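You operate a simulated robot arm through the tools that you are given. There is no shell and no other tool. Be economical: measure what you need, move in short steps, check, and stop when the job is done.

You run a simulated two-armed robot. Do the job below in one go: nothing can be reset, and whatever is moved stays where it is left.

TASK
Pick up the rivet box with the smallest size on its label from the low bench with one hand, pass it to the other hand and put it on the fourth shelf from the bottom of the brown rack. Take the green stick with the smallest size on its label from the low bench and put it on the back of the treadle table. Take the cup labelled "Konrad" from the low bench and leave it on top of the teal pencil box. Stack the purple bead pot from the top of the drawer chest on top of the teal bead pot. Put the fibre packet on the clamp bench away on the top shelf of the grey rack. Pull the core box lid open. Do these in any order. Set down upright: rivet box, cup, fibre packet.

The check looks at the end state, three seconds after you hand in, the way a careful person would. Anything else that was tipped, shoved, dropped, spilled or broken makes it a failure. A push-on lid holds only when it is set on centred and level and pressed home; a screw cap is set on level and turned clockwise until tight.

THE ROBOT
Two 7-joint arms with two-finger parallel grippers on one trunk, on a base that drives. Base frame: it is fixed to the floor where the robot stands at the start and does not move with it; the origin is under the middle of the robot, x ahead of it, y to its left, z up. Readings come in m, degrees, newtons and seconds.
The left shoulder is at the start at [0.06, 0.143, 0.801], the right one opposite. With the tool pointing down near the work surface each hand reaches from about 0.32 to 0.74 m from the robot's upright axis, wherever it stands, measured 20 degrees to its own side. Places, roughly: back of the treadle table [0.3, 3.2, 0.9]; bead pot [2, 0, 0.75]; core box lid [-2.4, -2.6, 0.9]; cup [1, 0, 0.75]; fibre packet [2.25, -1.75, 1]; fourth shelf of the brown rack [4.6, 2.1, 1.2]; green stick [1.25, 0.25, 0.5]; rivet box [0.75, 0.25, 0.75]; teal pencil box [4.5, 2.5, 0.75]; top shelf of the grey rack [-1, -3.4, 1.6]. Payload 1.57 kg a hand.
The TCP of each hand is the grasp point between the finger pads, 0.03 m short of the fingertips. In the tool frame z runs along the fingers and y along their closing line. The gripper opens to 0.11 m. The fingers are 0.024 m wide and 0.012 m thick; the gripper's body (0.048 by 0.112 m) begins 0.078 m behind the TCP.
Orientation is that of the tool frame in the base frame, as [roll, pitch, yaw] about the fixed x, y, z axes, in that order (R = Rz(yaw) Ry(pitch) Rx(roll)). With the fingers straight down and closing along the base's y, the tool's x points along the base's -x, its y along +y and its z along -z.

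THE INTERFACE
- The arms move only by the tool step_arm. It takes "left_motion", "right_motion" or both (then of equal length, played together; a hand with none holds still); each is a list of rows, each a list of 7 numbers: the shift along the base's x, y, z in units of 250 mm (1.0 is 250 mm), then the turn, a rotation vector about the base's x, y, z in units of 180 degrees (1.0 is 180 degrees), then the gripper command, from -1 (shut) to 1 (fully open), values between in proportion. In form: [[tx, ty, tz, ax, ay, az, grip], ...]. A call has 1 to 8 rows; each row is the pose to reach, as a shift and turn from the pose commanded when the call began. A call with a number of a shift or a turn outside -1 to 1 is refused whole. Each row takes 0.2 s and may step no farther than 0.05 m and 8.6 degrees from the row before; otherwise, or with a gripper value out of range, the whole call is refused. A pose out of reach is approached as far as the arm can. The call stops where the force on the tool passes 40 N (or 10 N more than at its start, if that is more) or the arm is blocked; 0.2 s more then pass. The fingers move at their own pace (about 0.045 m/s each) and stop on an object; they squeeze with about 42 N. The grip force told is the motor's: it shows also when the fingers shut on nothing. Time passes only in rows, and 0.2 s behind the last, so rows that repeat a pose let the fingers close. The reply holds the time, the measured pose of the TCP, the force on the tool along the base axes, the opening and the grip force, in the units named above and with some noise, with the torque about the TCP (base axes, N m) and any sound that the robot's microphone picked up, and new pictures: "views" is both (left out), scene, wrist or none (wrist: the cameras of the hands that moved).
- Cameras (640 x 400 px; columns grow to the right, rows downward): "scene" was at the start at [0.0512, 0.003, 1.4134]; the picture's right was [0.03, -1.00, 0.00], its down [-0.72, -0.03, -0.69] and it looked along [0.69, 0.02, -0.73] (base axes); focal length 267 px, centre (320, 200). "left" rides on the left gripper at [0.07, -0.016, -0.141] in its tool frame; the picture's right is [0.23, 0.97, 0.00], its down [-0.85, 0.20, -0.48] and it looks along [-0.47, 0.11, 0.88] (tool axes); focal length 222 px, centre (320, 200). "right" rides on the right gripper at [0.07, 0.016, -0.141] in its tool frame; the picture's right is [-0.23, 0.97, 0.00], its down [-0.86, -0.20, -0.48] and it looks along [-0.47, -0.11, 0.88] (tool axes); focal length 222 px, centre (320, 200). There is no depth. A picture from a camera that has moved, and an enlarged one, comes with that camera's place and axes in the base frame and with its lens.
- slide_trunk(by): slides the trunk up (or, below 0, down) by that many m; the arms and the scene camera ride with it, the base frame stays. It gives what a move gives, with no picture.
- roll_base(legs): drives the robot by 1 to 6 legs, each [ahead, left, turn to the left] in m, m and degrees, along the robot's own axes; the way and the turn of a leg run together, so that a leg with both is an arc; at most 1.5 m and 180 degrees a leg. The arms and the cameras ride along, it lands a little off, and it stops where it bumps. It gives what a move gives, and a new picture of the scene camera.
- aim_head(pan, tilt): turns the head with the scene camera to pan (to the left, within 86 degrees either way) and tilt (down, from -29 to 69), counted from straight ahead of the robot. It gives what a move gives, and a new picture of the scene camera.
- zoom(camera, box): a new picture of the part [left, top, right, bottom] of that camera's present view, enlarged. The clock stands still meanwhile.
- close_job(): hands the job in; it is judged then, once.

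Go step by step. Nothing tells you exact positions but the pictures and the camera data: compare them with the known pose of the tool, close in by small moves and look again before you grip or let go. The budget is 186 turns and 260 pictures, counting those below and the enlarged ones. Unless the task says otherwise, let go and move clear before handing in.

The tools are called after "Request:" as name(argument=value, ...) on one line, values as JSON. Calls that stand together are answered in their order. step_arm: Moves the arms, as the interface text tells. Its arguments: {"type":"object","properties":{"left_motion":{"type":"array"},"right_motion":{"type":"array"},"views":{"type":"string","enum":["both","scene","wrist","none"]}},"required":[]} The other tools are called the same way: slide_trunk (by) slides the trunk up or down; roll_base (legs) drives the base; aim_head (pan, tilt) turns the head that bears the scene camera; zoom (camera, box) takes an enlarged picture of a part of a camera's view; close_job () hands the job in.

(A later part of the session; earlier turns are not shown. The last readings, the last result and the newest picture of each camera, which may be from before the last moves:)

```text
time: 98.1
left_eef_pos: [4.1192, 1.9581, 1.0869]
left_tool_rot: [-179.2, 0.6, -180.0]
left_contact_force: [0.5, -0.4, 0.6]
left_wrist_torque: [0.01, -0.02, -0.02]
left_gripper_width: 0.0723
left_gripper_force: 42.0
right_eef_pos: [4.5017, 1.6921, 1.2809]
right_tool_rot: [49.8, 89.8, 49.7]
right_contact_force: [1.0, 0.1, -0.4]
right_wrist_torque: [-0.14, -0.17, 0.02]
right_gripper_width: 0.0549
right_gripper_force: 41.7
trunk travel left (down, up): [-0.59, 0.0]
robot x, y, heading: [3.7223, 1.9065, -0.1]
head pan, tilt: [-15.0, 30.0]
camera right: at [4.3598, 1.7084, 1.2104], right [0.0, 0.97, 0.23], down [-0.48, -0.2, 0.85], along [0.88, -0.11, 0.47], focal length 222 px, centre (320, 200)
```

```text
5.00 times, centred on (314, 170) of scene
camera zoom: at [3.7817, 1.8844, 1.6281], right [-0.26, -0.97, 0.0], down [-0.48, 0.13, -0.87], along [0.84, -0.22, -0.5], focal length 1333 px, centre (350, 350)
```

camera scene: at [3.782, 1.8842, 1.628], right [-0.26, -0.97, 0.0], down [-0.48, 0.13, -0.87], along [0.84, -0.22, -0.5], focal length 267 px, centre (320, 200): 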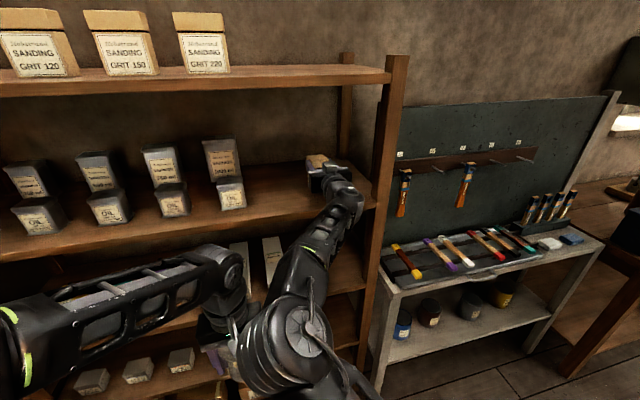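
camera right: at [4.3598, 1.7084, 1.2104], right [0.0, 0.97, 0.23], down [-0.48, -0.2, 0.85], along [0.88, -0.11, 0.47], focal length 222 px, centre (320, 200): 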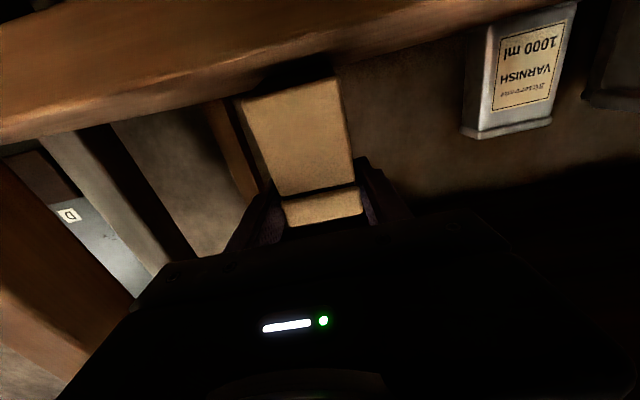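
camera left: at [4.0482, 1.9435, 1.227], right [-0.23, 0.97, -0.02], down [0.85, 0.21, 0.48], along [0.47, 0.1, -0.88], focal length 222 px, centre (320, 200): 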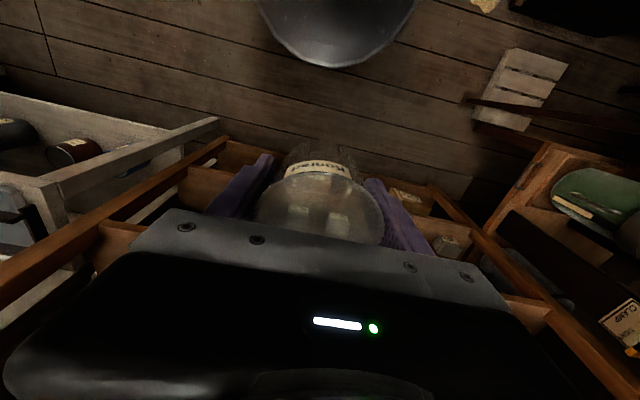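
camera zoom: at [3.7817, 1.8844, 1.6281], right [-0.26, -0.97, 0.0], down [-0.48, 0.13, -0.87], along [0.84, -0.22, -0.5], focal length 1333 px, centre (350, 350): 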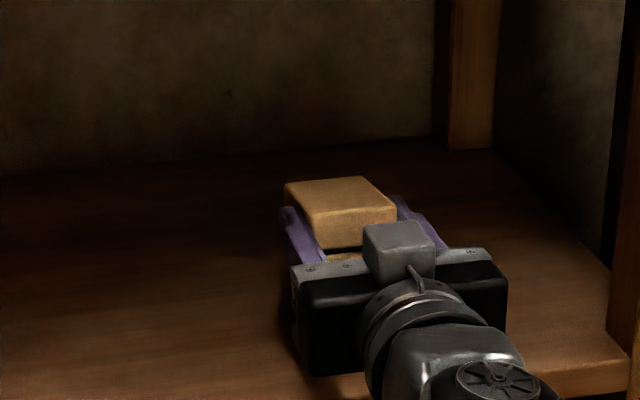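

The weight is now carried by the shelf. I ease 2 mm more, open, and back straight out.

Request:
step_arm(right_motion=[[0, 0, -0.01, 0, 0, 0, -1], [0, 0, -0.01, 0, 0, 0, 0], [0, 0, -0.01, 0, 0, 0, 1], [0, 0, -0.01, 0, 0, 0, 1], [-0.16, 0, 0.0, 0, 0, 0, 1], [-0.34, 0, 0.0, 0, 0, 0, 1], [-0.52, 0, 0.0, 0, 0, 0, 1], [-0.7, 0, 0.0, 0, 0, 0, 1]])

Request:
zoom(camera="scene", box=[250, 110, 410, 210])

```text
time: 99.9
left_eef_pos: [4.1175, 1.9588, 1.0852]
left_tool_rot: [-179.2, 0.6, -179.9]
left_contact_force: [-0.2, 0.5, -0.9]
left_wrist_torque: [0.01, 0.0, 0.01]
left_gripper_width: 0.0724
left_gripper_force: 41.8
right_eef_pos: [4.3252, 1.6917, 1.2802]
right_tool_rot: [54.3, 89.7, 54.2]
right_contact_force: [-0.1, -0.3, -0.4]
right_wrist_torque: [-0.03, -0.01, 0.01]
right_gripper_width: 0.1097
right_gripper_force: 0.0
trunk travel left (down, up): [-0.59, 0.0]
robot x, y, heading: [3.7249, 1.9091, -0.1]
head pan, tilt: [-15.0, 30.0]
camera scene: at [3.7802, 1.8845, 1.6281], right [-0.26, -0.97, 0.0], down [-0.48, 0.13, -0.87], along [0.84, -0.22, -0.5], focal length 267 px, centre (320, 200)
camera right: at [4.1843, 1.7087, 1.2096], right [0.0, 0.97, 0.23], down [-0.48, -0.2, 0.85], along [0.88, -0.11, 0.47], focal length 222 px, centre (320, 200)
```

scene: 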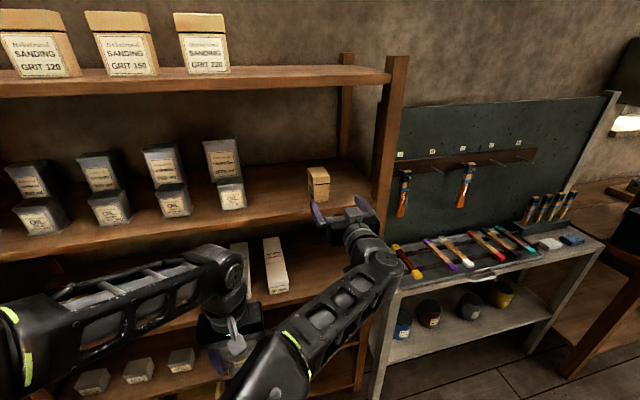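
right: 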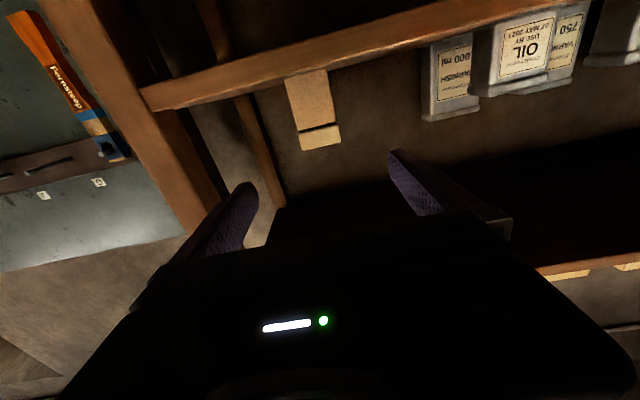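

```text
4.00 times, centred on (330, 160) of scene
camera zoom: at [3.7802, 1.8845, 1.6281], right [-0.26, -0.97, 0.0], down [-0.48, 0.13, -0.87], along [0.84, -0.22, -0.5], focal length 1066 px, centre (280, 360)
```

zoom: 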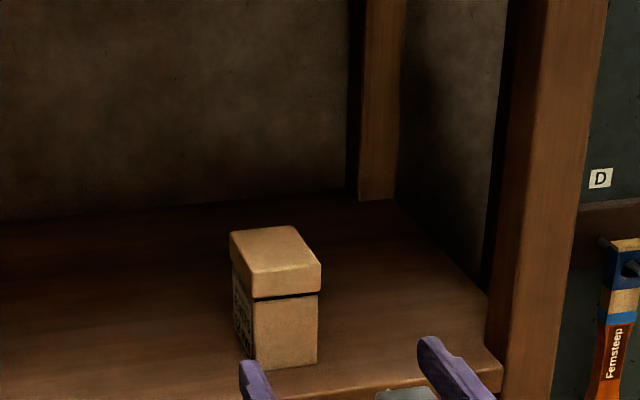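

The rivet box stands upright on shelf 4. Next the cup: shelf 3 needs a horizontal grip, so I'll pass the cup to the right hand as before. First I bring the right hand back and turn it to point left.

Request:
step_arm(right_motion=[[-0.1, -0.1, -0.1, 0, 0, 0, 1], [-0.2, -0.2, -0.2, 0, 0, 0, 1], [-0.3, -0.3, -0.3, 0, 0, 0, 1], [-0.36, -0.4, -0.4, 0, 0, 0, 1], [-0.38, -0.4, -0.45, 0, 0, 0.047, 1], [-0.4, -0.4, -0.5, 0, 0, 0.094, 1], [-0.42, -0.38, -0.55, 0, 0, 0.141, 1], [-0.44, -0.36, -0.6, 0, 0, 0.188, 1]], views="none")

Request:
step_arm(right_motion=[[-0.02, 0.05, -0.03, 0, 0, 0.047, 1], [-0.04, 0.1, -0.06, 0, 0, 0.094, 1], [-0.06, 0.15, -0.1, 0, 0, 0.141, 1], [-0.08, 0.2, -0.13, 0, 0, 0.188, 1], [-0.1, 0.25, -0.13, 0, 0, 0.235, 1], [-0.12, 0.3, -0.13, 0, 0, 0.282, 1], [-0.12, 0.3, -0.13, 0, 0, 0.312, 1]])

```text
time: 101.7
left_eef_pos: [4.1197, 1.9582, 1.0856]
left_tool_rot: [-179.3, 0.5, -179.9]
left_contact_force: [0.0, 0.4, -0.3]
left_wrist_torque: [-0.03, 0.06, 0.0]
left_gripper_width: 0.072
left_gripper_force: 41.7
right_eef_pos: [4.2187, 1.6046, 1.1286]
right_tool_rot: [113.2, 90.0, 147.1]
right_contact_force: [-0.3, 0.2, -0.4]
right_wrist_torque: [-0.03, -0.03, -0.01]
right_gripper_width: 0.11
right_gripper_force: 0.2
right hand out of reach, approached as far as the arm can: row 3, 4
trunk travel left (down, up): [-0.59, 0.0]
robot x, y, heading: [3.7245, 1.9079, 0.1]
head pan, tilt: [-15.0, 30.0]
```

```text
time: 103.3
left_eef_pos: [4.1192, 1.957, 1.0865]
left_tool_rot: [-179.2, 0.5, -179.9]
left_contact_force: [-0.6, -0.5, -0.8]
left_wrist_torque: [0.01, 0.02, 0.0]
left_gripper_width: 0.072
left_gripper_force: 42.2
right_eef_pos: [4.1864, 1.6751, 1.0986]
right_tool_rot: [58.0, 89.8, 147.9]
right_contact_force: [0.2, -0.4, 0.8]
right_wrist_torque: [0.0, 0.01, -0.04]
right_gripper_width: 0.1099
right_gripper_force: 0.1
trunk travel left (down, up): [-0.59, 0.0]
robot x, y, heading: [3.7219, 1.9045, 0.0]
head pan, tilt: [-15.0, 30.0]
camera scene: at [3.7817, 1.883, 1.6281], right [-0.26, -0.97, 0.0], down [-0.48, 0.13, -0.87], along [0.84, -0.22, -0.5], focal length 267 px, centre (320, 200)
camera right: at [4.169, 1.534, 1.0279], right [-0.97, 0.0, 0.23], down [0.2, -0.48, 0.85], along [0.11, 0.88, 0.47], focal length 222 px, centre (320, 200)
```

scene: 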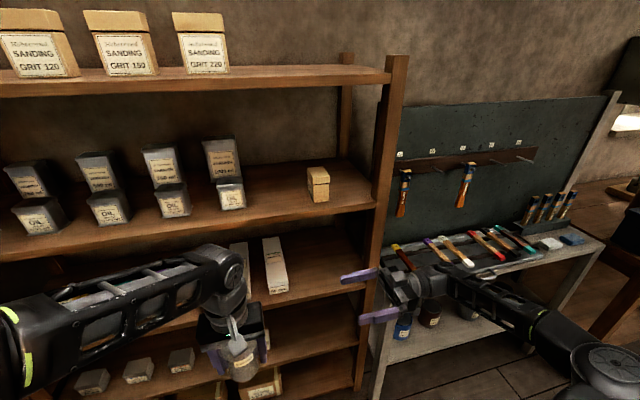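
right: 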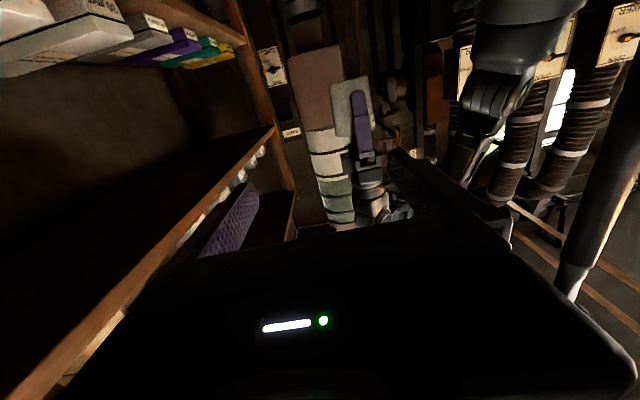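

The right hand points exactly left. I align it with the cup in x, approach around the left finger, then close.

Request:
step_arm(right_motion=[[-0.13, 0, 0, 0, 0, 0, 1], [-0.268, 0.02, 0, 0, 0, 0, 1], [-0.268, 0.2, 0, 0, 0, 0, 1], [-0.268, 0.38, 0, 0, 0, 0, 1], [-0.268, 0.5, 0, 0, 0, 0, 1]])

```text
time: 104.5
left_eef_pos: [4.1187, 1.9576, 1.0858]
left_tool_rot: [-179.2, 0.5, -179.9]
left_contact_force: [0.2, -0.9, 0.3]
left_wrist_torque: [0.03, -0.01, 0.04]
left_gripper_width: 0.072
left_gripper_force: 42.5
right_eef_pos: [4.1174, 1.8026, 1.0995]
right_tool_rot: [65.9, 89.9, 155.7]
right_contact_force: [-0.3, 0.5, -0.1]
right_wrist_torque: [0.04, -0.04, -0.03]
right_gripper_width: 0.11
right_gripper_force: 0.0
trunk travel left (down, up): [-0.59, 0.0]
robot x, y, heading: [3.7241, 1.9088, -0.1]
head pan, tilt: [-15.0, 30.0]
camera scene: at [3.7818, 1.8846, 1.628], right [-0.26, -0.97, 0.0], down [-0.48, 0.13, -0.87], along [0.84, -0.22, -0.5], focal length 267 px, centre (320, 200)
camera right: at [4.1007, 1.6615, 1.0287], right [-0.97, 0.0, 0.23], down [0.2, -0.48, 0.85], along [0.11, 0.88, 0.47], focal length 222 px, centre (320, 200)
```

scene: 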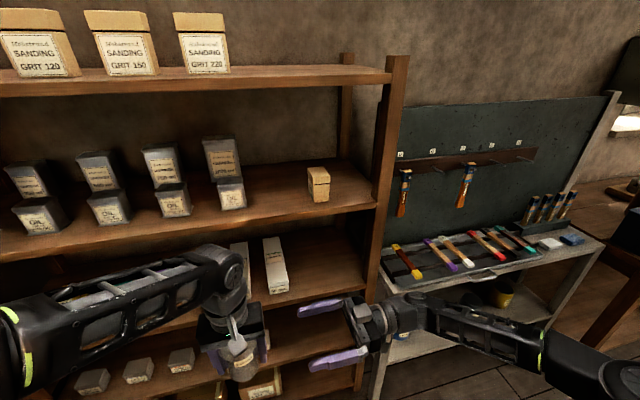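
right: 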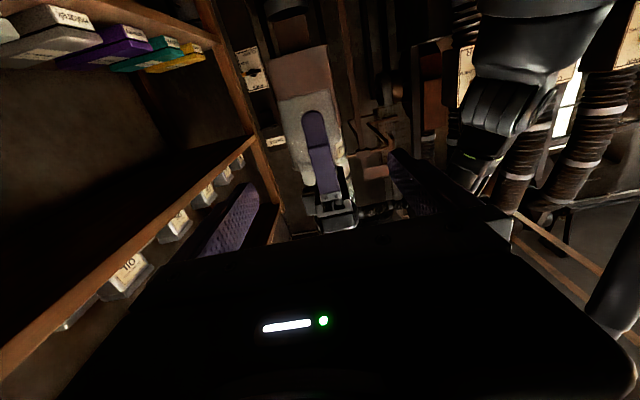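

Aligned. Final approach and close the right hand on the cup.

Request:
step_arm(right_motion=[[0, 0.15, 0, 0, 0, 0, 1], [0, 0.3, 0, 0, 0, 0, 1], [0, 0.45, 0, 0, 0, 0, 1], [0, 0.6, 0, 0, 0, 0, 1], [0, 0.6, 0, 0, 0, 0, -1], [0, 0.6, 0, 0, 0, 0, -1], [0, 0.6, 0, 0, 0, 0, -1], [0, 0.6, 0, 0, 0, 0, -1]])

```text
time: 106.3
left_eef_pos: [4.1166, 1.9577, 1.085]
left_tool_rot: [-179.2, 0.3, -180.0]
left_contact_force: [-27.3, -12.0, 2.2]
left_wrist_torque: [0.3, -0.77, -0.74]
left_gripper_width: 0.0696
left_gripper_force: 42.0
right_eef_pos: [4.1201, 1.9505, 1.0978]
right_tool_rot: [85.7, 89.8, 175.2]
right_contact_force: [27.1, 12.0, -1.6]
right_wrist_torque: [-0.16, 0.41, 0.56]
right_gripper_width: 0.0687
right_gripper_force: 27.1
trunk travel left (down, up): [-0.59, 0.0]
robot x, y, heading: [3.7229, 1.9103, 0.2]
head pan, tilt: [-15.0, 30.0]
camera scene: at [3.7815, 1.8844, 1.6281], right [-0.26, -0.97, 0.0], down [-0.48, 0.13, -0.87], along [0.84, -0.22, -0.5], focal length 267 px, centre (320, 200)
camera right: at [4.1014, 1.8101, 1.0277], right [-0.97, 0.01, 0.23], down [0.2, -0.48, 0.85], along [0.12, 0.88, 0.47], focal length 222 px, centre (320, 200)
```

scene: 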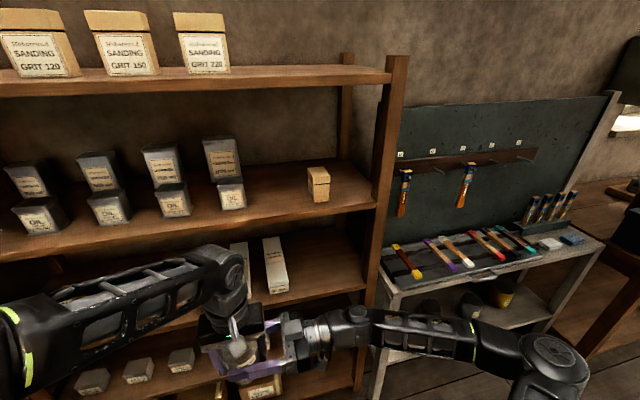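
right: 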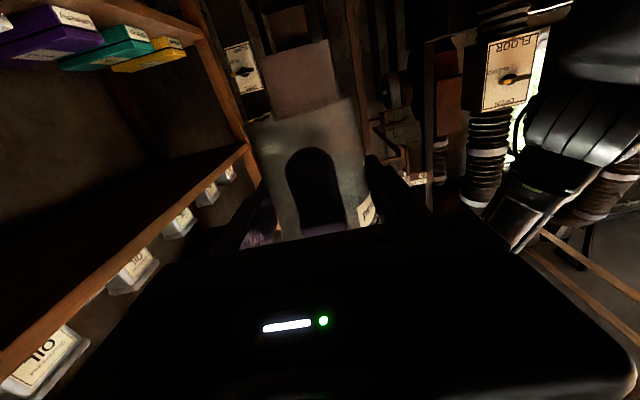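

Right hand has the cup. I open the left, raise it and move it away to the left.

Request:
step_arm(left_motion=[[0, 0, 0, 0, 0, 0, 0], [0, 0, 0, 0, 0, 0, 1], [0, 0, 0, 0, 0, 0, 1], [0, 0, 0.12, 0, 0, 0, 1], [0, 0, 0.24, 0, 0, 0, 1], [0, 0, 0.36, 0, 0, 0, 1], [0, 0, 0.38, 0, 0, 0, 1]])

```text
time: 107.9
left_eef_pos: [4.118, 1.9596, 1.1812]
left_tool_rot: [-179.1, 0.6, -179.8]
left_contact_force: [0.7, -0.5, -0.1]
left_wrist_torque: [0.0, 0.0, -0.01]
left_gripper_width: 0.11
left_gripper_force: 0.1
right_eef_pos: [4.1161, 1.9511, 1.0981]
right_tool_rot: [63.7, 89.9, 153.4]
right_contact_force: [0.0, -0.4, -0.5]
right_wrist_torque: [0.0, 0.0, 0.04]
right_gripper_width: 0.0682
right_gripper_force: 42.0
trunk travel left (down, up): [-0.59, 0.0]
robot x, y, heading: [3.7197, 1.9097, -0.1]
head pan, tilt: [-15.0, 30.0]
camera scene: at [3.7816, 1.8844, 1.628], right [-0.26, -0.97, 0.0], down [-0.48, 0.13, -0.87], along [0.84, -0.22, -0.5], focal length 267 px, centre (320, 200)
camera left: at [4.0476, 1.9429, 1.3226], right [-0.23, 0.97, -0.02], down [0.85, 0.21, 0.48], along [0.47, 0.1, -0.88], focal length 222 px, centre (320, 200)
```

scene: 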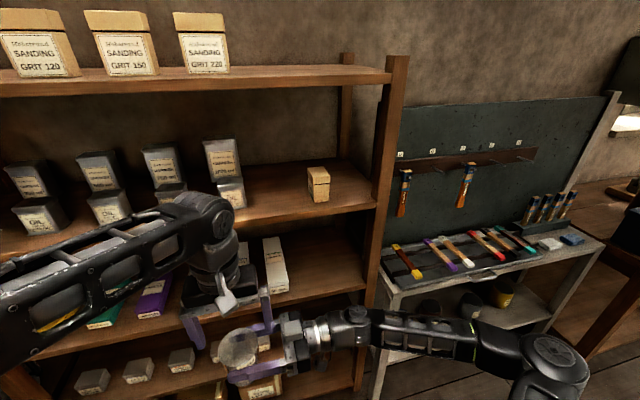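
left: 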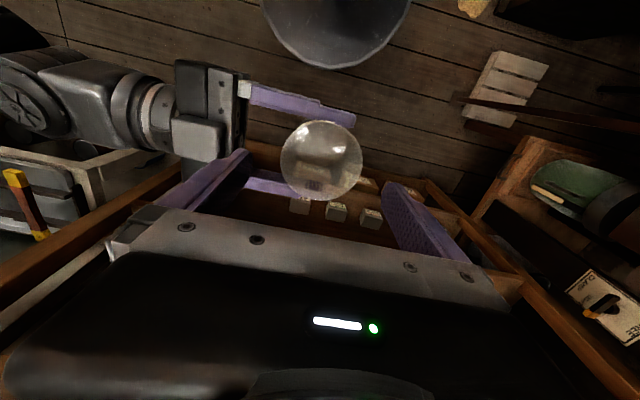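

Cup is upright in the right hand. I withdraw the left hand and look left for obstacles before shifting the base.

Request:
step_arm(left_motion=[[-0.05, 0.1, 0, 0, 0, 0, 1], [-0.1, 0.25, 0, 0, 0, 0, 1], [-0.15, 0.4, 0, 0, 0, 0, 1], [-0.2, 0.5, 0, 0, 0, 0, 1]], views="none")

Request:
aim_head(pan=45, tilt=40)

```text
time: 108.9
left_eef_pos: [4.0684, 2.0841, 1.181]
left_tool_rot: [-179.3, 0.7, -179.9]
left_contact_force: [0.4, 0.3, -0.2]
left_wrist_torque: [0.0, -0.03, 0.0]
left_gripper_width: 0.1101
left_gripper_force: 0.0
right_eef_pos: [4.1166, 1.9522, 1.098]
right_tool_rot: [58.7, 89.8, 148.6]
right_contact_force: [0.1, 0.4, 0.2]
right_wrist_torque: [0.05, -0.02, -0.04]
right_gripper_width: 0.0682
right_gripper_force: 42.2
trunk travel left (down, up): [-0.59, 0.0]
robot x, y, heading: [3.7266, 1.9064, -0.3]
head pan, tilt: [-15.0, 30.0]
```

```text
time: 110.2
left_eef_pos: [4.069, 2.0834, 1.1816]
left_tool_rot: [-179.2, 0.5, -179.8]
left_contact_force: [-0.4, 0.1, 0.4]
left_wrist_torque: [0.0, 0.02, 0.0]
left_gripper_width: 0.1099
left_gripper_force: 0.0
right_eef_pos: [4.1164, 1.9522, 1.098]
right_tool_rot: [62.5, 89.8, 152.5]
right_contact_force: [0.0, 0.2, 0.0]
right_wrist_torque: [0.03, 0.03, -0.03]
right_gripper_width: 0.0683
right_gripper_force: 41.8
trunk travel left (down, up): [-0.59, 0.0]
robot x, y, heading: [3.7222, 1.91, -0.0]
head pan, tilt: [45.0, 40.0]
camera scene: at [3.7542, 1.9679, 1.6127], right [0.71, -0.71, 0.0], down [-0.45, -0.45, -0.77], along [0.54, 0.54, -0.64], focal length 267 px, centre (320, 200)
```

scene: 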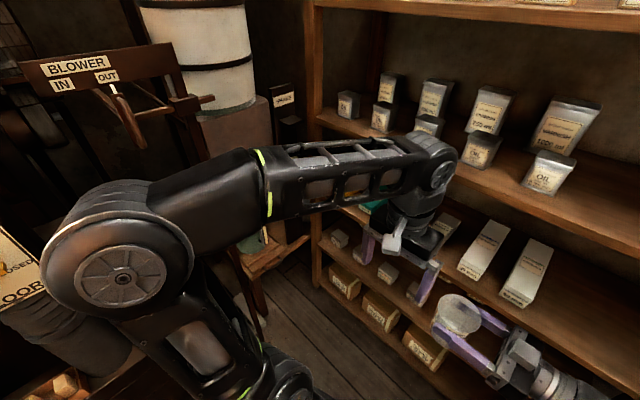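

The blower lever is near on the left, so I'll turn the base 45° left instead and use the right hand pointing forward. First I swing the right hand with the cup to point ahead.

Request:
step_arm(right_motion=[[0.03, -0.15, 0.0, 0, 0, -0.047, -1], [0.06, -0.3, 0.0, 0, 0, -0.094, -1], [0.1, -0.45, 0.04, 0, 0, -0.141, -1], [0.15, -0.6, 0.08, 0, 0, -0.188, -1], [0.2, -0.75, 0.12, 0, 0, -0.235, -1], [0.26, -0.88, 0.16, 0, 0, -0.282, -1], [0.33, -1.0, 0.2, 0, 0, -0.329, -1], [0.4, -1.0, 0.24, 0, 0, -0.376, -1]], views="none")

Request:
step_arm(right_motion=[[0.05, -0.1, 0.0, 0, 0, -0.047, -1], [0.1, -0.2, 0.0, 0, 0, -0.094, -1], [0.15, -0.28, 0.0, 0, 0, -0.124, -1]], views="wrist")

```text
time: 112.0
left_eef_pos: [4.0694, 2.0837, 1.181]
left_tool_rot: [-179.3, 0.5, -179.9]
left_contact_force: [1.4, -0.6, -0.1]
left_wrist_torque: [0.0, 0.02, 0.01]
left_gripper_width: 0.1099
left_gripper_force: 0.1
right_eef_pos: [4.2382, 1.6928, 1.1594]
right_tool_rot: [84.9, 89.8, 107.1]
right_contact_force: [0.3, 1.0, -0.5]
right_wrist_torque: [-0.02, -0.02, 0.02]
right_gripper_width: 0.0683
right_gripper_force: 41.8
right hand out of reach, approached as far as the arm can: row 6, 7, 8
trunk travel left (down, up): [-0.59, 0.0]
robot x, y, heading: [3.7205, 1.9081, -0.3]
head pan, tilt: [45.0, 40.0]
```

```text
time: 112.8
left_eef_pos: [4.0706, 2.0838, 1.1812]
left_tool_rot: [-179.3, 0.6, -179.8]
left_contact_force: [0.3, 0.8, 0.5]
left_wrist_torque: [0.04, -0.03, -0.01]
left_gripper_width: 0.1101
left_gripper_force: 0.0
right_eef_pos: [4.2761, 1.6219, 1.1598]
right_tool_rot: [58.1, 89.8, 57.8]
right_contact_force: [0.5, 0.0, 0.2]
right_wrist_torque: [-0.01, -0.01, 0.01]
right_gripper_width: 0.0685
right_gripper_force: 41.9
trunk travel left (down, up): [-0.59, 0.0]
robot x, y, heading: [3.7208, 1.9071, 0.2]
head pan, tilt: [45.0, 40.0]
camera right: at [4.1353, 1.6384, 1.0892], right [0.0, 0.97, 0.23], down [-0.48, -0.2, 0.85], along [0.88, -0.11, 0.47], focal length 222 px, centre (320, 200)
```

right: 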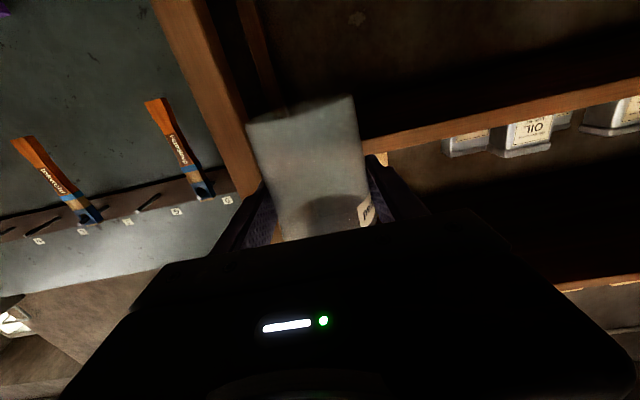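

The cup is held level and straight ahead. I turn the base 45° left, lower the trunk 0.19 m, and look.

Request:
roll_base(legs=[[0, 0, 45]])

Request:
slide_trunk(by=-0.15)

Request:
aim_head(pan=-10, tilt=40)

```text
time: 115.3
left_eef_pos: [3.8454, 2.2761, 1.1812]
left_tool_rot: [-179.2, 0.5, -135.3]
left_contact_force: [0.2, 0.1, -0.4]
left_wrist_torque: [0.02, 0.0, 0.02]
left_gripper_width: 0.11
left_gripper_force: 0.1
right_eef_pos: [4.3182, 2.0917, 1.1594]
right_tool_rot: [63.0, 89.7, 107.3]
right_contact_force: [-0.1, 0.4, -0.4]
right_wrist_torque: [-0.04, 0.01, 0.0]
right_gripper_width: 0.0682
right_gripper_force: 42.0
trunk travel left (down, up): [-0.59, 0.0]
robot x, y, heading: [3.7231, 1.9048, 44.5]
head pan, tilt: [45.0, 40.0]
camera scene: at [3.7032, 1.9719, 1.6127], right [1.0, -0.01, 0.0], down [-0.01, -0.64, -0.77], along [0.01, 0.77, -0.64], focal length 267 px, centre (320, 200)
```

scene: 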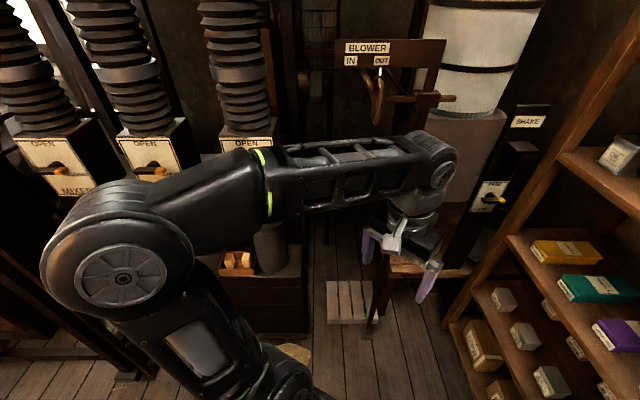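

```text
time: 117.0
left_eef_pos: [3.8449, 2.2755, 1.0301]
left_tool_rot: [-179.2, 0.5, -135.3]
left_contact_force: [0.2, -0.1, -0.3]
left_wrist_torque: [0.01, 0.01, 0.0]
left_gripper_width: 0.1099
left_gripper_force: 0.0
right_eef_pos: [4.3171, 2.0925, 1.0091]
right_tool_rot: [61.1, 89.8, 105.5]
right_contact_force: [-0.2, -0.4, 0.4]
right_wrist_torque: [0.01, 0.01, 0.0]
right_gripper_width: 0.0684
right_gripper_force: 42.1
trunk travel left (down, up): [-0.44, 0.15]
robot x, y, heading: [3.7185, 1.9085, 44.6]
head pan, tilt: [45.0, 40.0]
```

```text
time: 118.3
left_eef_pos: [3.8452, 2.2751, 1.0315]
left_tool_rot: [-179.2, 0.5, -135.3]
left_contact_force: [0.1, 0.5, 0.1]
left_wrist_torque: [-0.02, -0.02, 0.02]
left_gripper_width: 0.1098
left_gripper_force: 0.0
right_eef_pos: [4.3176, 2.0911, 1.0091]
right_tool_rot: [63.4, 89.8, 107.8]
right_contact_force: [-0.5, 1.4, 0.1]
right_wrist_torque: [0.01, 0.06, -0.02]
right_gripper_width: 0.0685
right_gripper_force: 42.1
trunk travel left (down, up): [-0.44, 0.15]
robot x, y, heading: [3.7235, 1.9081, 44.7]
head pan, tilt: [-10.0, 40.0]
camera scene: at [3.7726, 1.935, 1.4627], right [0.57, -0.82, 0.0], down [-0.53, -0.37, -0.77], along [0.63, 0.43, -0.64], focal length 267 px, centre (320, 200)
```

scene: 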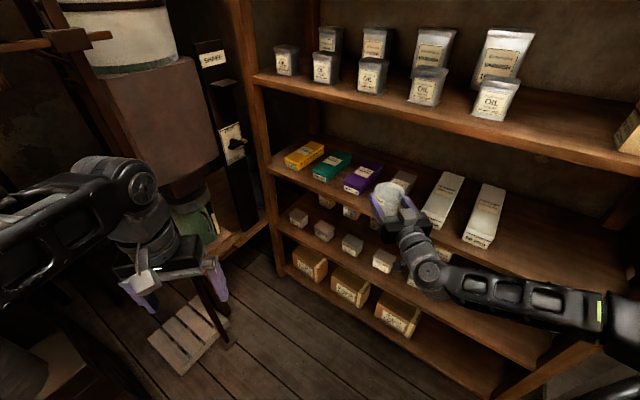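

Teal box is clearly seen. I zoom to measure it.

Request:
zoom(camera="scene", box=[270, 130, 430, 230])

```text
4.00 times, centred on (350, 180) of scene
camera zoom: at [3.7726, 1.935, 1.4627], right [0.57, -0.82, 0.0], down [-0.53, -0.37, -0.77], along [0.63, 0.43, -0.64], focal length 1066 px, centre (200, 280)
```

zoom: 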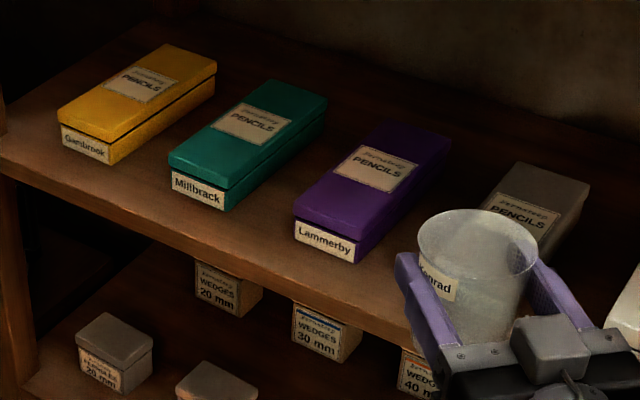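

Teal box: centre (4.58, 2.424), top z≈0.88, 0.062 wide. I tuck the left hand in and drive 0.25 m diagonally ahead.

Request:
step_arm(left_motion=[[0.1, -0.1, 0, 0, 0, 0, 1], [0.2, -0.2, 0, 0, 0, 0, 1], [0.3, -0.3, 0, 0, 0, 0, 1], [0.4, -0.4, 0, 0, 0, 0, 1]], views="none")

Request:
roll_base(legs=[[0.22, 0, 0]])

Request:
zoom(camera="scene", box=[280, 130, 440, 230])

```text
time: 119.3
left_eef_pos: [3.947, 2.1758, 1.0304]
left_tool_rot: [-179.2, 0.4, -135.3]
left_contact_force: [-0.1, 0.2, 0.2]
left_wrist_torque: [0.0, 0.03, 0.0]
left_gripper_width: 0.1097
left_gripper_force: 0.1
right_eef_pos: [4.3187, 2.0918, 1.0101]
right_tool_rot: [69.7, 89.8, 114.1]
right_contact_force: [0.2, -0.2, -0.6]
right_wrist_torque: [-0.01, 0.0, 0.02]
right_gripper_width: 0.0685
right_gripper_force: 42.0
trunk travel left (down, up): [-0.44, 0.15]
robot x, y, heading: [3.7264, 1.9078, 44.6]
head pan, tilt: [-10.0, 40.0]
```

```text
time: 121.0
left_eef_pos: [4.105, 2.3298, 1.0283]
left_tool_rot: [-179.2, 0.5, -135.3]
left_contact_force: [-0.2, -0.6, -0.1]
left_wrist_torque: [-0.02, -0.01, 0.03]
left_gripper_width: 0.1101
left_gripper_force: 0.1
right_eef_pos: [4.4757, 2.2471, 1.0099]
right_tool_rot: [77.6, 89.9, 121.9]
right_contact_force: [0.1, 0.2, 0.5]
right_wrist_torque: [0.01, -0.02, 0.02]
right_gripper_width: 0.0683
right_gripper_force: 41.7
trunk travel left (down, up): [-0.44, 0.15]
robot x, y, heading: [3.8788, 2.0635, 44.5]
head pan, tilt: [-10.0, 40.0]
camera scene: at [3.9307, 2.0905, 1.4626], right [0.57, -0.82, 0.0], down [-0.53, -0.36, -0.77], along [0.63, 0.43, -0.64], focal length 267 px, centre (320, 200)
```

scene: 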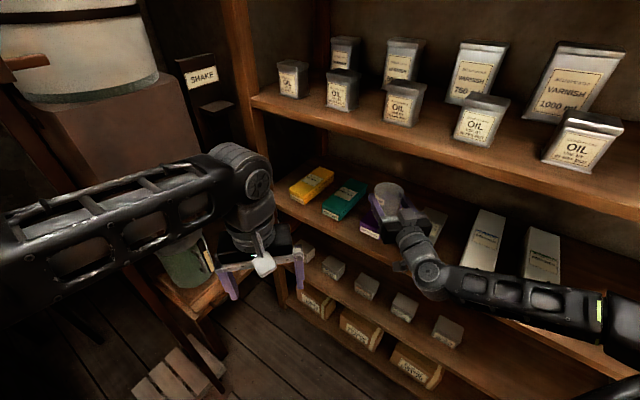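

```text
4.00 times, centred on (360, 180) of scene
camera zoom: at [3.9307, 2.0905, 1.4626], right [0.57, -0.82, 0.0], down [-0.53, -0.36, -0.77], along [0.63, 0.43, -0.64], focal length 1066 px, centre (160, 280)
```

zoom: 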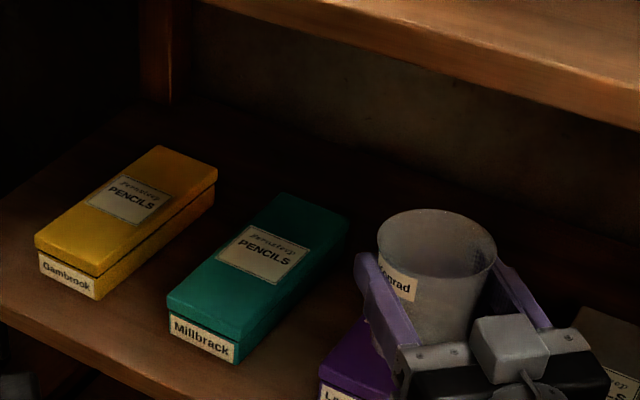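

Consistent. I move the cup over the teal box at the present height.

Request:
step_arm(right_motion=[[0.07, 0.14, 0, 0, 0, 0, -1], [0.14, 0.28, 0, 0, 0, 0, -1], [0.21, 0.42, 0, 0, 0, 0, -1], [0.28, 0.56, 0, 0, 0, 0, -1], [0.336, 0.696, 0, 0, 0, 0, -1], [0.336, 0.696, -0.12, 0, 0, 0, -1]])

Request:
zoom(camera="scene", box=[280, 130, 440, 230])

```text
time: 122.4
left_eef_pos: [4.1039, 2.3307, 1.0301]
left_tool_rot: [-179.2, 0.5, -135.2]
left_contact_force: [0.2, 0.1, -0.4]
left_wrist_torque: [0.0, 0.0, -0.01]
left_gripper_width: 0.1101
left_gripper_force: 0.1
right_eef_pos: [4.562, 2.4207, 0.9799]
right_tool_rot: [54.7, 89.8, 99.2]
right_contact_force: [0.7, 0.3, -1.2]
right_wrist_torque: [-0.03, -0.01, 0.04]
right_gripper_width: 0.0684
right_gripper_force: 41.8
trunk travel left (down, up): [-0.44, 0.15]
robot x, y, heading: [3.8812, 2.063, 44.4]
head pan, tilt: [-10.0, 40.0]
camera scene: at [3.9302, 2.0899, 1.4627], right [0.57, -0.82, 0.0], down [-0.53, -0.36, -0.77], along [0.63, 0.43, -0.64], focal length 267 px, centre (320, 200)
camera right: at [4.4482, 2.3342, 0.909], right [-0.68, 0.7, 0.23], down [-0.2, -0.48, 0.85], along [0.7, 0.53, 0.47], focal length 222 px, centre (320, 200)
```

scene: 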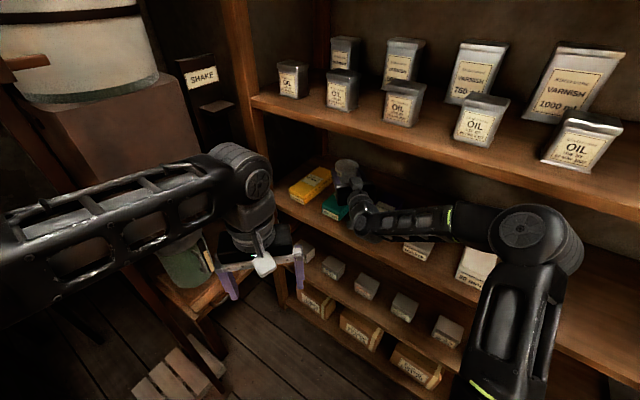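
right: 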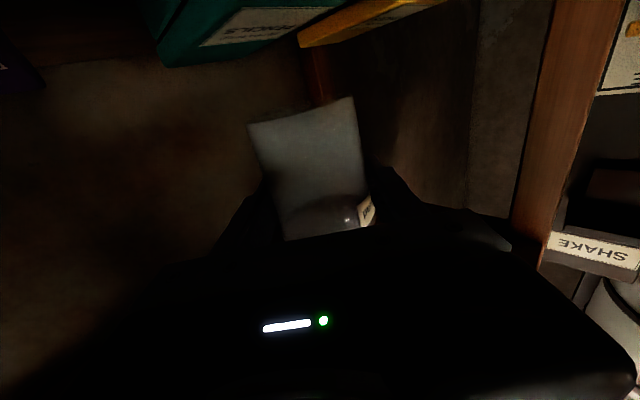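

```text
4.00 times, centred on (360, 180) of scene
camera zoom: at [3.9302, 2.0899, 1.4627], right [0.57, -0.82, 0.0], down [-0.53, -0.36, -0.77], along [0.63, 0.43, -0.64], focal length 1066 px, centre (160, 280)
```

zoom: 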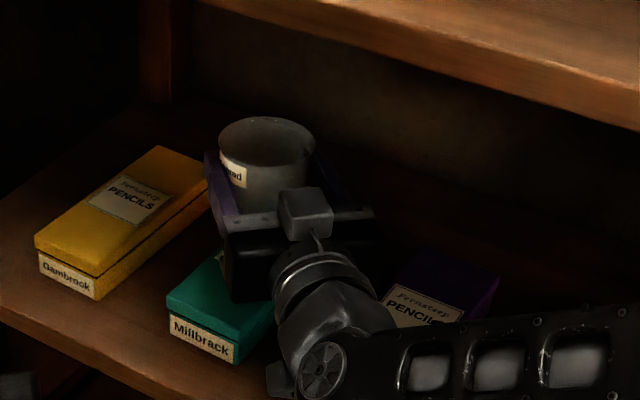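

Cup is centred over the teal box. I lower in small steps toward contact.

Request:
step_arm(right_motion=[[0, 0.012, -0.04, 0, 0, 0, -1], [0, 0.012, -0.08, 0, 0, 0, -1], [0, 0.012, -0.11, 0, 0, 0, -1], [0, 0.012, -0.13, 0, 0, 0, -1], [0, 0.012, -0.13, 0, 0, 0, -1]], views="wrist")

Request:
zoom(camera="scene", box=[296, 140, 392, 200])

```text
time: 123.6
left_eef_pos: [4.1032, 2.3301, 1.0306]
left_tool_rot: [-179.1, 0.5, -135.3]
left_contact_force: [-0.1, -1.2, -0.5]
left_wrist_torque: [0.02, 0.01, 0.01]
left_gripper_width: 0.11
left_gripper_force: 0.1
right_eef_pos: [4.5584, 2.4226, 0.9472]
right_tool_rot: [65.4, 89.9, 110.0]
right_contact_force: [0.8, -0.2, -1.1]
right_wrist_torque: [-0.05, 0.01, -0.02]
right_gripper_width: 0.068
right_gripper_force: 41.5
trunk travel left (down, up): [-0.44, 0.15]
robot x, y, heading: [3.8815, 2.06, 44.4]
head pan, tilt: [-10.0, 40.0]
camera right: at [4.4463, 2.3366, 0.8767], right [-0.68, 0.7, 0.23], down [-0.2, -0.48, 0.85], along [0.7, 0.54, 0.47], focal length 222 px, centre (320, 200)
```

right: 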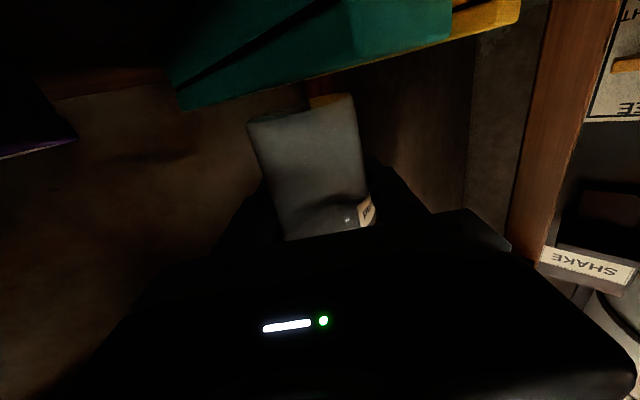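

```text
6.67 times, centred on (344, 170) of scene
camera zoom: at [3.9299, 2.0899, 1.4627], right [0.57, -0.82, 0.0], down [-0.53, -0.36, -0.77], along [0.63, 0.43, -0.64], focal length 1777 px, centre (160, 400)
```

zoom: 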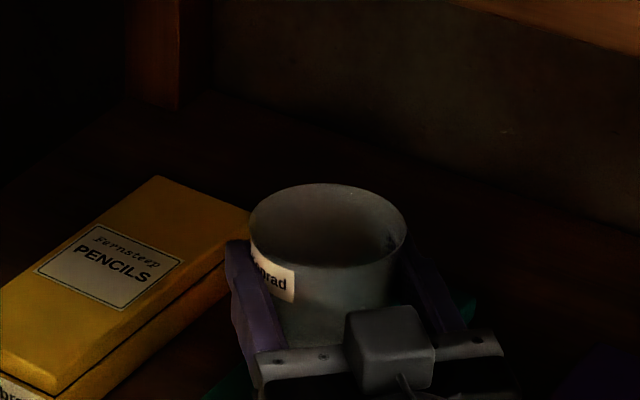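

A gap of about 1.3 cm is left. I lower further in 4 mm steps.

Request:
step_arm(right_motion=[[0, 0, -0.016, 0, 0, 0, -1], [0, 0, -0.032, 0, 0, 0, -1], [0, 0, -0.044, 0, 0, 0, -1], [0, 0, -0.052, 0, 0, 0, -1], [0, 0, -0.052, 0, 0, 0, -1]], views="wrist")

```text
time: 124.8
left_eef_pos: [4.1023, 2.3311, 1.0296]
left_tool_rot: [-179.3, 0.4, -135.3]
left_contact_force: [-0.1, 1.0, 0.3]
left_wrist_torque: [-0.03, -0.01, 0.01]
left_gripper_width: 0.11
left_gripper_force: 0.0
right_eef_pos: [4.5591, 2.4217, 0.9347]
right_tool_rot: [64.2, 89.8, 108.7]
right_contact_force: [0.3, 0.0, -0.4]
right_wrist_torque: [-0.01, 0.0, 0.01]
right_gripper_width: 0.0684
right_gripper_force: 41.6
trunk travel left (down, up): [-0.44, 0.15]
robot x, y, heading: [3.8793, 2.0611, 44.5]
head pan, tilt: [-10.0, 40.0]
camera right: at [4.4467, 2.3363, 0.8636], right [-0.68, 0.7, 0.23], down [-0.2, -0.48, 0.85], along [0.7, 0.53, 0.47], focal length 222 px, centre (320, 200)
```

right: 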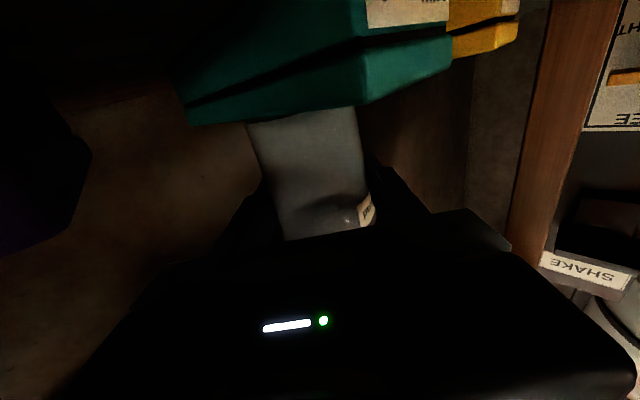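

Nearly touching. A few more millimetres.

Request:
step_arm(right_motion=[[0, 0, -0.012, 0, 0, 0, -1], [0, 0, -0.024, 0, 0, 0, -1], [0, 0, -0.024, 0, 0, 0, -1]], views="wrist")

```text
time: 125.6
left_eef_pos: [4.1012, 2.3296, 1.0312]
left_tool_rot: [-179.1, 0.6, -135.2]
left_contact_force: [-0.9, 0.8, 0.2]
left_wrist_torque: [-0.03, -0.02, 0.01]
left_gripper_width: 0.11
left_gripper_force: 0.0
right_eef_pos: [4.5578, 2.4237, 0.9334]
right_tool_rot: [5.7, 89.4, 50.0]
right_contact_force: [0.8, -0.4, 19.4]
right_wrist_torque: [0.36, -0.63, -0.04]
right_gripper_width: 0.0683
right_gripper_force: 42.0
trunk travel left (down, up): [-0.44, 0.15]
robot x, y, heading: [3.8824, 2.0601, 44.6]
head pan, tilt: [-10.0, 40.0]
camera right: at [4.447, 2.3368, 0.8614], right [-0.68, 0.69, 0.23], down [-0.21, -0.48, 0.85], along [0.7, 0.53, 0.48], focal length 222 px, centre (320, 200)
```

right: 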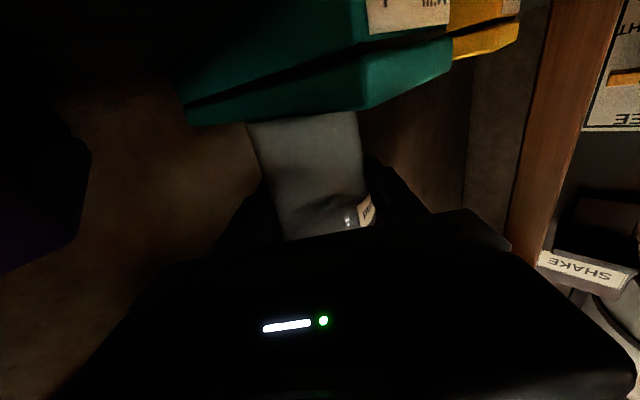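

The cup rests on the box (19 N). I relieve most of it, then open and back straight out along the finger direction.

Request:
step_arm(right_motion=[[0, 0, 0.012, 0, 0, 0, -1], [0, 0, 0.012, 0, 0, 0, -0.2], [0, 0, 0.012, 0, 0, 0, 0.4], [0, 0, 0.012, 0, 0, 0, 1], [0, 0, 0.012, 0, 0, 0, 1], [-0.1, -0.1, 0.016, 0, 0, 0, 1], [-0.22, -0.22, 0.016, 0, 0, 0, 1], [-0.34, -0.34, 0.016, 0, 0, 0, 1]])

Request:
zoom(camera="scene", box=[280, 130, 440, 230])

```text
time: 127.4
left_eef_pos: [4.1026, 2.3298, 1.0302]
left_tool_rot: [-179.3, 0.7, -135.3]
left_contact_force: [0.3, 0.2, 0.6]
left_wrist_torque: [0.0, -0.01, -0.05]
left_gripper_width: 0.1099
left_gripper_force: 0.1
right_eef_pos: [4.4733, 2.3397, 0.9334]
right_tool_rot: [47.1, 89.8, 91.4]
right_contact_force: [0.3, -0.5, -0.6]
right_wrist_torque: [0.03, 0.02, 0.0]
right_gripper_width: 0.1101
right_gripper_force: 0.0
trunk travel left (down, up): [-0.44, 0.15]
robot x, y, heading: [3.8807, 2.0628, 44.7]
head pan, tilt: [-10.0, 40.0]
camera scene: at [3.9295, 2.0896, 1.4627], right [0.57, -0.82, 0.0], down [-0.53, -0.36, -0.77], along [0.63, 0.43, -0.64], focal length 267 px, centre (320, 200)
camera right: at [4.361, 2.2526, 0.8627], right [-0.68, 0.7, 0.23], down [-0.2, -0.48, 0.85], along [0.7, 0.53, 0.47], focal length 222 px, centre (320, 200)
```

scene: 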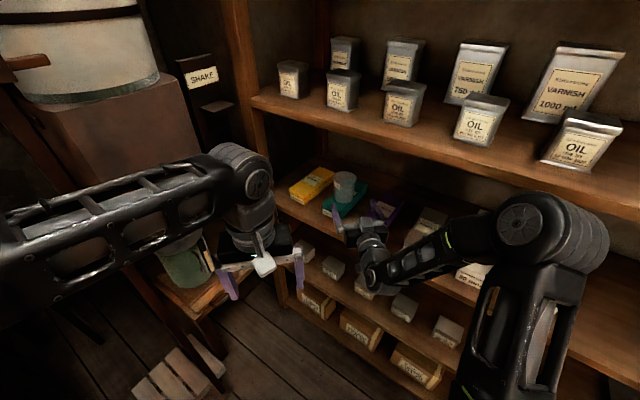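
right: 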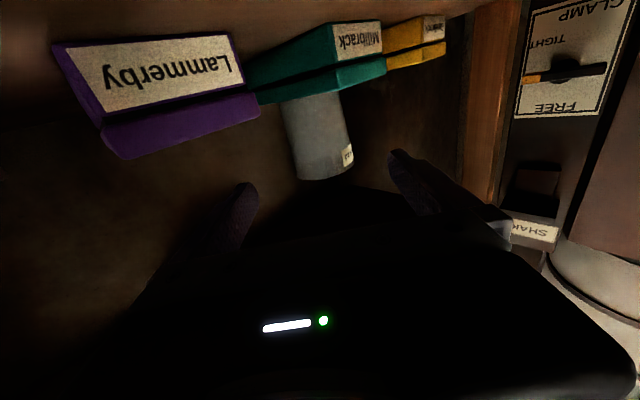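

```text
4.00 times, centred on (360, 180) of scene
camera zoom: at [3.9295, 2.0896, 1.4627], right [0.57, -0.82, 0.0], down [-0.53, -0.36, -0.77], along [0.63, 0.43, -0.64], focal length 1066 px, centre (160, 280)
```

zoom: 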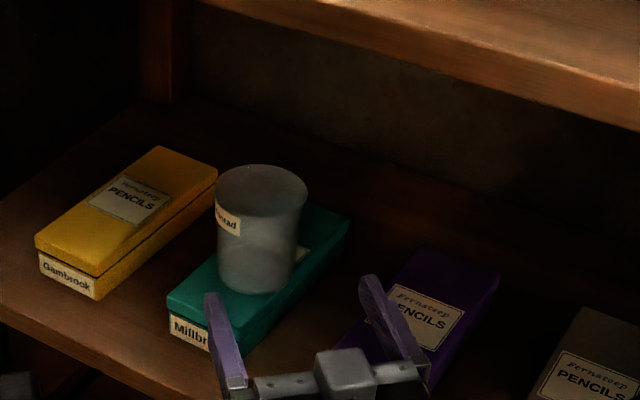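

The cup stands on the teal box. I back out, then return south the way I came.

Request:
roll_base(legs=[[-0.22, 0, 0], [-0.28, -0.285, 0]])

Request:
slide_trunk(by=0.15)

Request:
roll_base(legs=[[0, 0, 45.4], [0, -0.13, 0], [-1.0, 0, 0]])

```text
time: 131.2
left_eef_pos: [3.9387, 1.7692, 1.0294]
left_tool_rot: [-179.1, 0.6, -135.3]
left_contact_force: [-0.8, -0.1, 0.4]
left_wrist_torque: [0.02, 0.0, 0.0]
left_gripper_width: 0.1101
left_gripper_force: 0.1
right_eef_pos: [4.3111, 1.7778, 0.933]
right_tool_rot: [61.5, 89.9, 105.9]
right_contact_force: [0.2, -0.7, 0.0]
right_wrist_torque: [0.01, 0.02, 0.0]
right_gripper_width: 0.1098
right_gripper_force: 0.0
trunk travel left (down, up): [-0.44, 0.15]
robot x, y, heading: [3.7176, 1.5005, 44.5]
head pan, tilt: [-10.0, 40.0]
camera scene: at [3.7673, 1.5271, 1.4627], right [0.57, -0.82, 0.0], down [-0.53, -0.37, -0.77], along [0.63, 0.44, -0.64], focal length 267 px, centre (320, 200)
```

scene: 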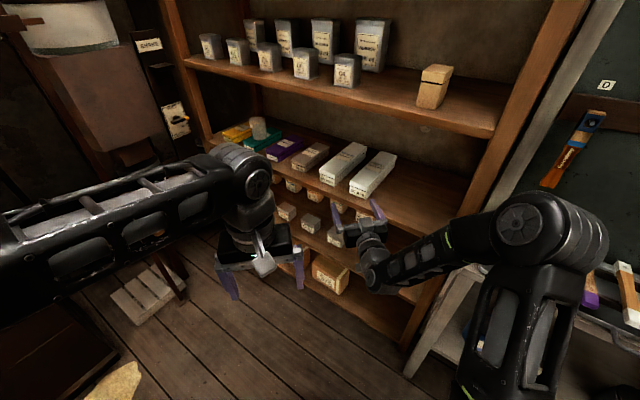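

```text
time: 132.9
left_eef_pos: [3.9395, 1.769, 1.1806]
left_tool_rot: [-179.2, 0.6, -135.3]
left_contact_force: [-0.6, 0.6, -0.1]
left_wrist_torque: [-0.01, 0.01, 0.0]
left_gripper_width: 0.1101
left_gripper_force: 0.2
right_eef_pos: [4.3112, 1.7792, 1.0818]
right_tool_rot: [66.1, 89.8, 110.6]
right_contact_force: [0.1, 0.6, -0.4]
right_wrist_torque: [-0.02, 0.02, -0.01]
right_gripper_width: 0.1099
right_gripper_force: 0.0
trunk travel left (down, up): [-0.59, 0.0]
robot x, y, heading: [3.717, 1.497, 44.7]
head pan, tilt: [-10.0, 40.0]
```

```text
time: 141.0
left_eef_pos: [3.8143, 0.8532, 1.181]
left_tool_rot: [-179.2, 0.4, -89.4]
left_contact_force: [0.6, 0.3, 0.5]
left_wrist_torque: [0.01, -0.01, 0.0]
left_gripper_width: 0.1099
left_gripper_force: 0.1
right_eef_pos: [4.0648, 1.1259, 1.0825]
right_tool_rot: [57.6, 89.8, 147.9]
right_contact_force: [-0.8, 0.0, -0.5]
right_wrist_torque: [0.0, 0.01, 0.01]
right_gripper_width: 0.1102
right_gripper_force: 0.2
trunk travel left (down, up): [-0.59, 0.0]
robot x, y, heading: [3.8488, 0.5083, 90.4]
head pan, tilt: [-10.0, 40.0]
camera scene: at [3.866, 0.5609, 1.6127], right [0.99, -0.17, 0.0], down [-0.11, -0.63, -0.77], along [0.13, 0.76, -0.64], focal length 267 px, centre (320, 200)
```

scene: 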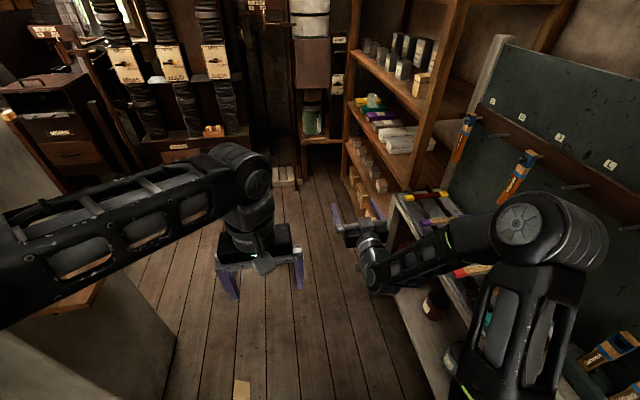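

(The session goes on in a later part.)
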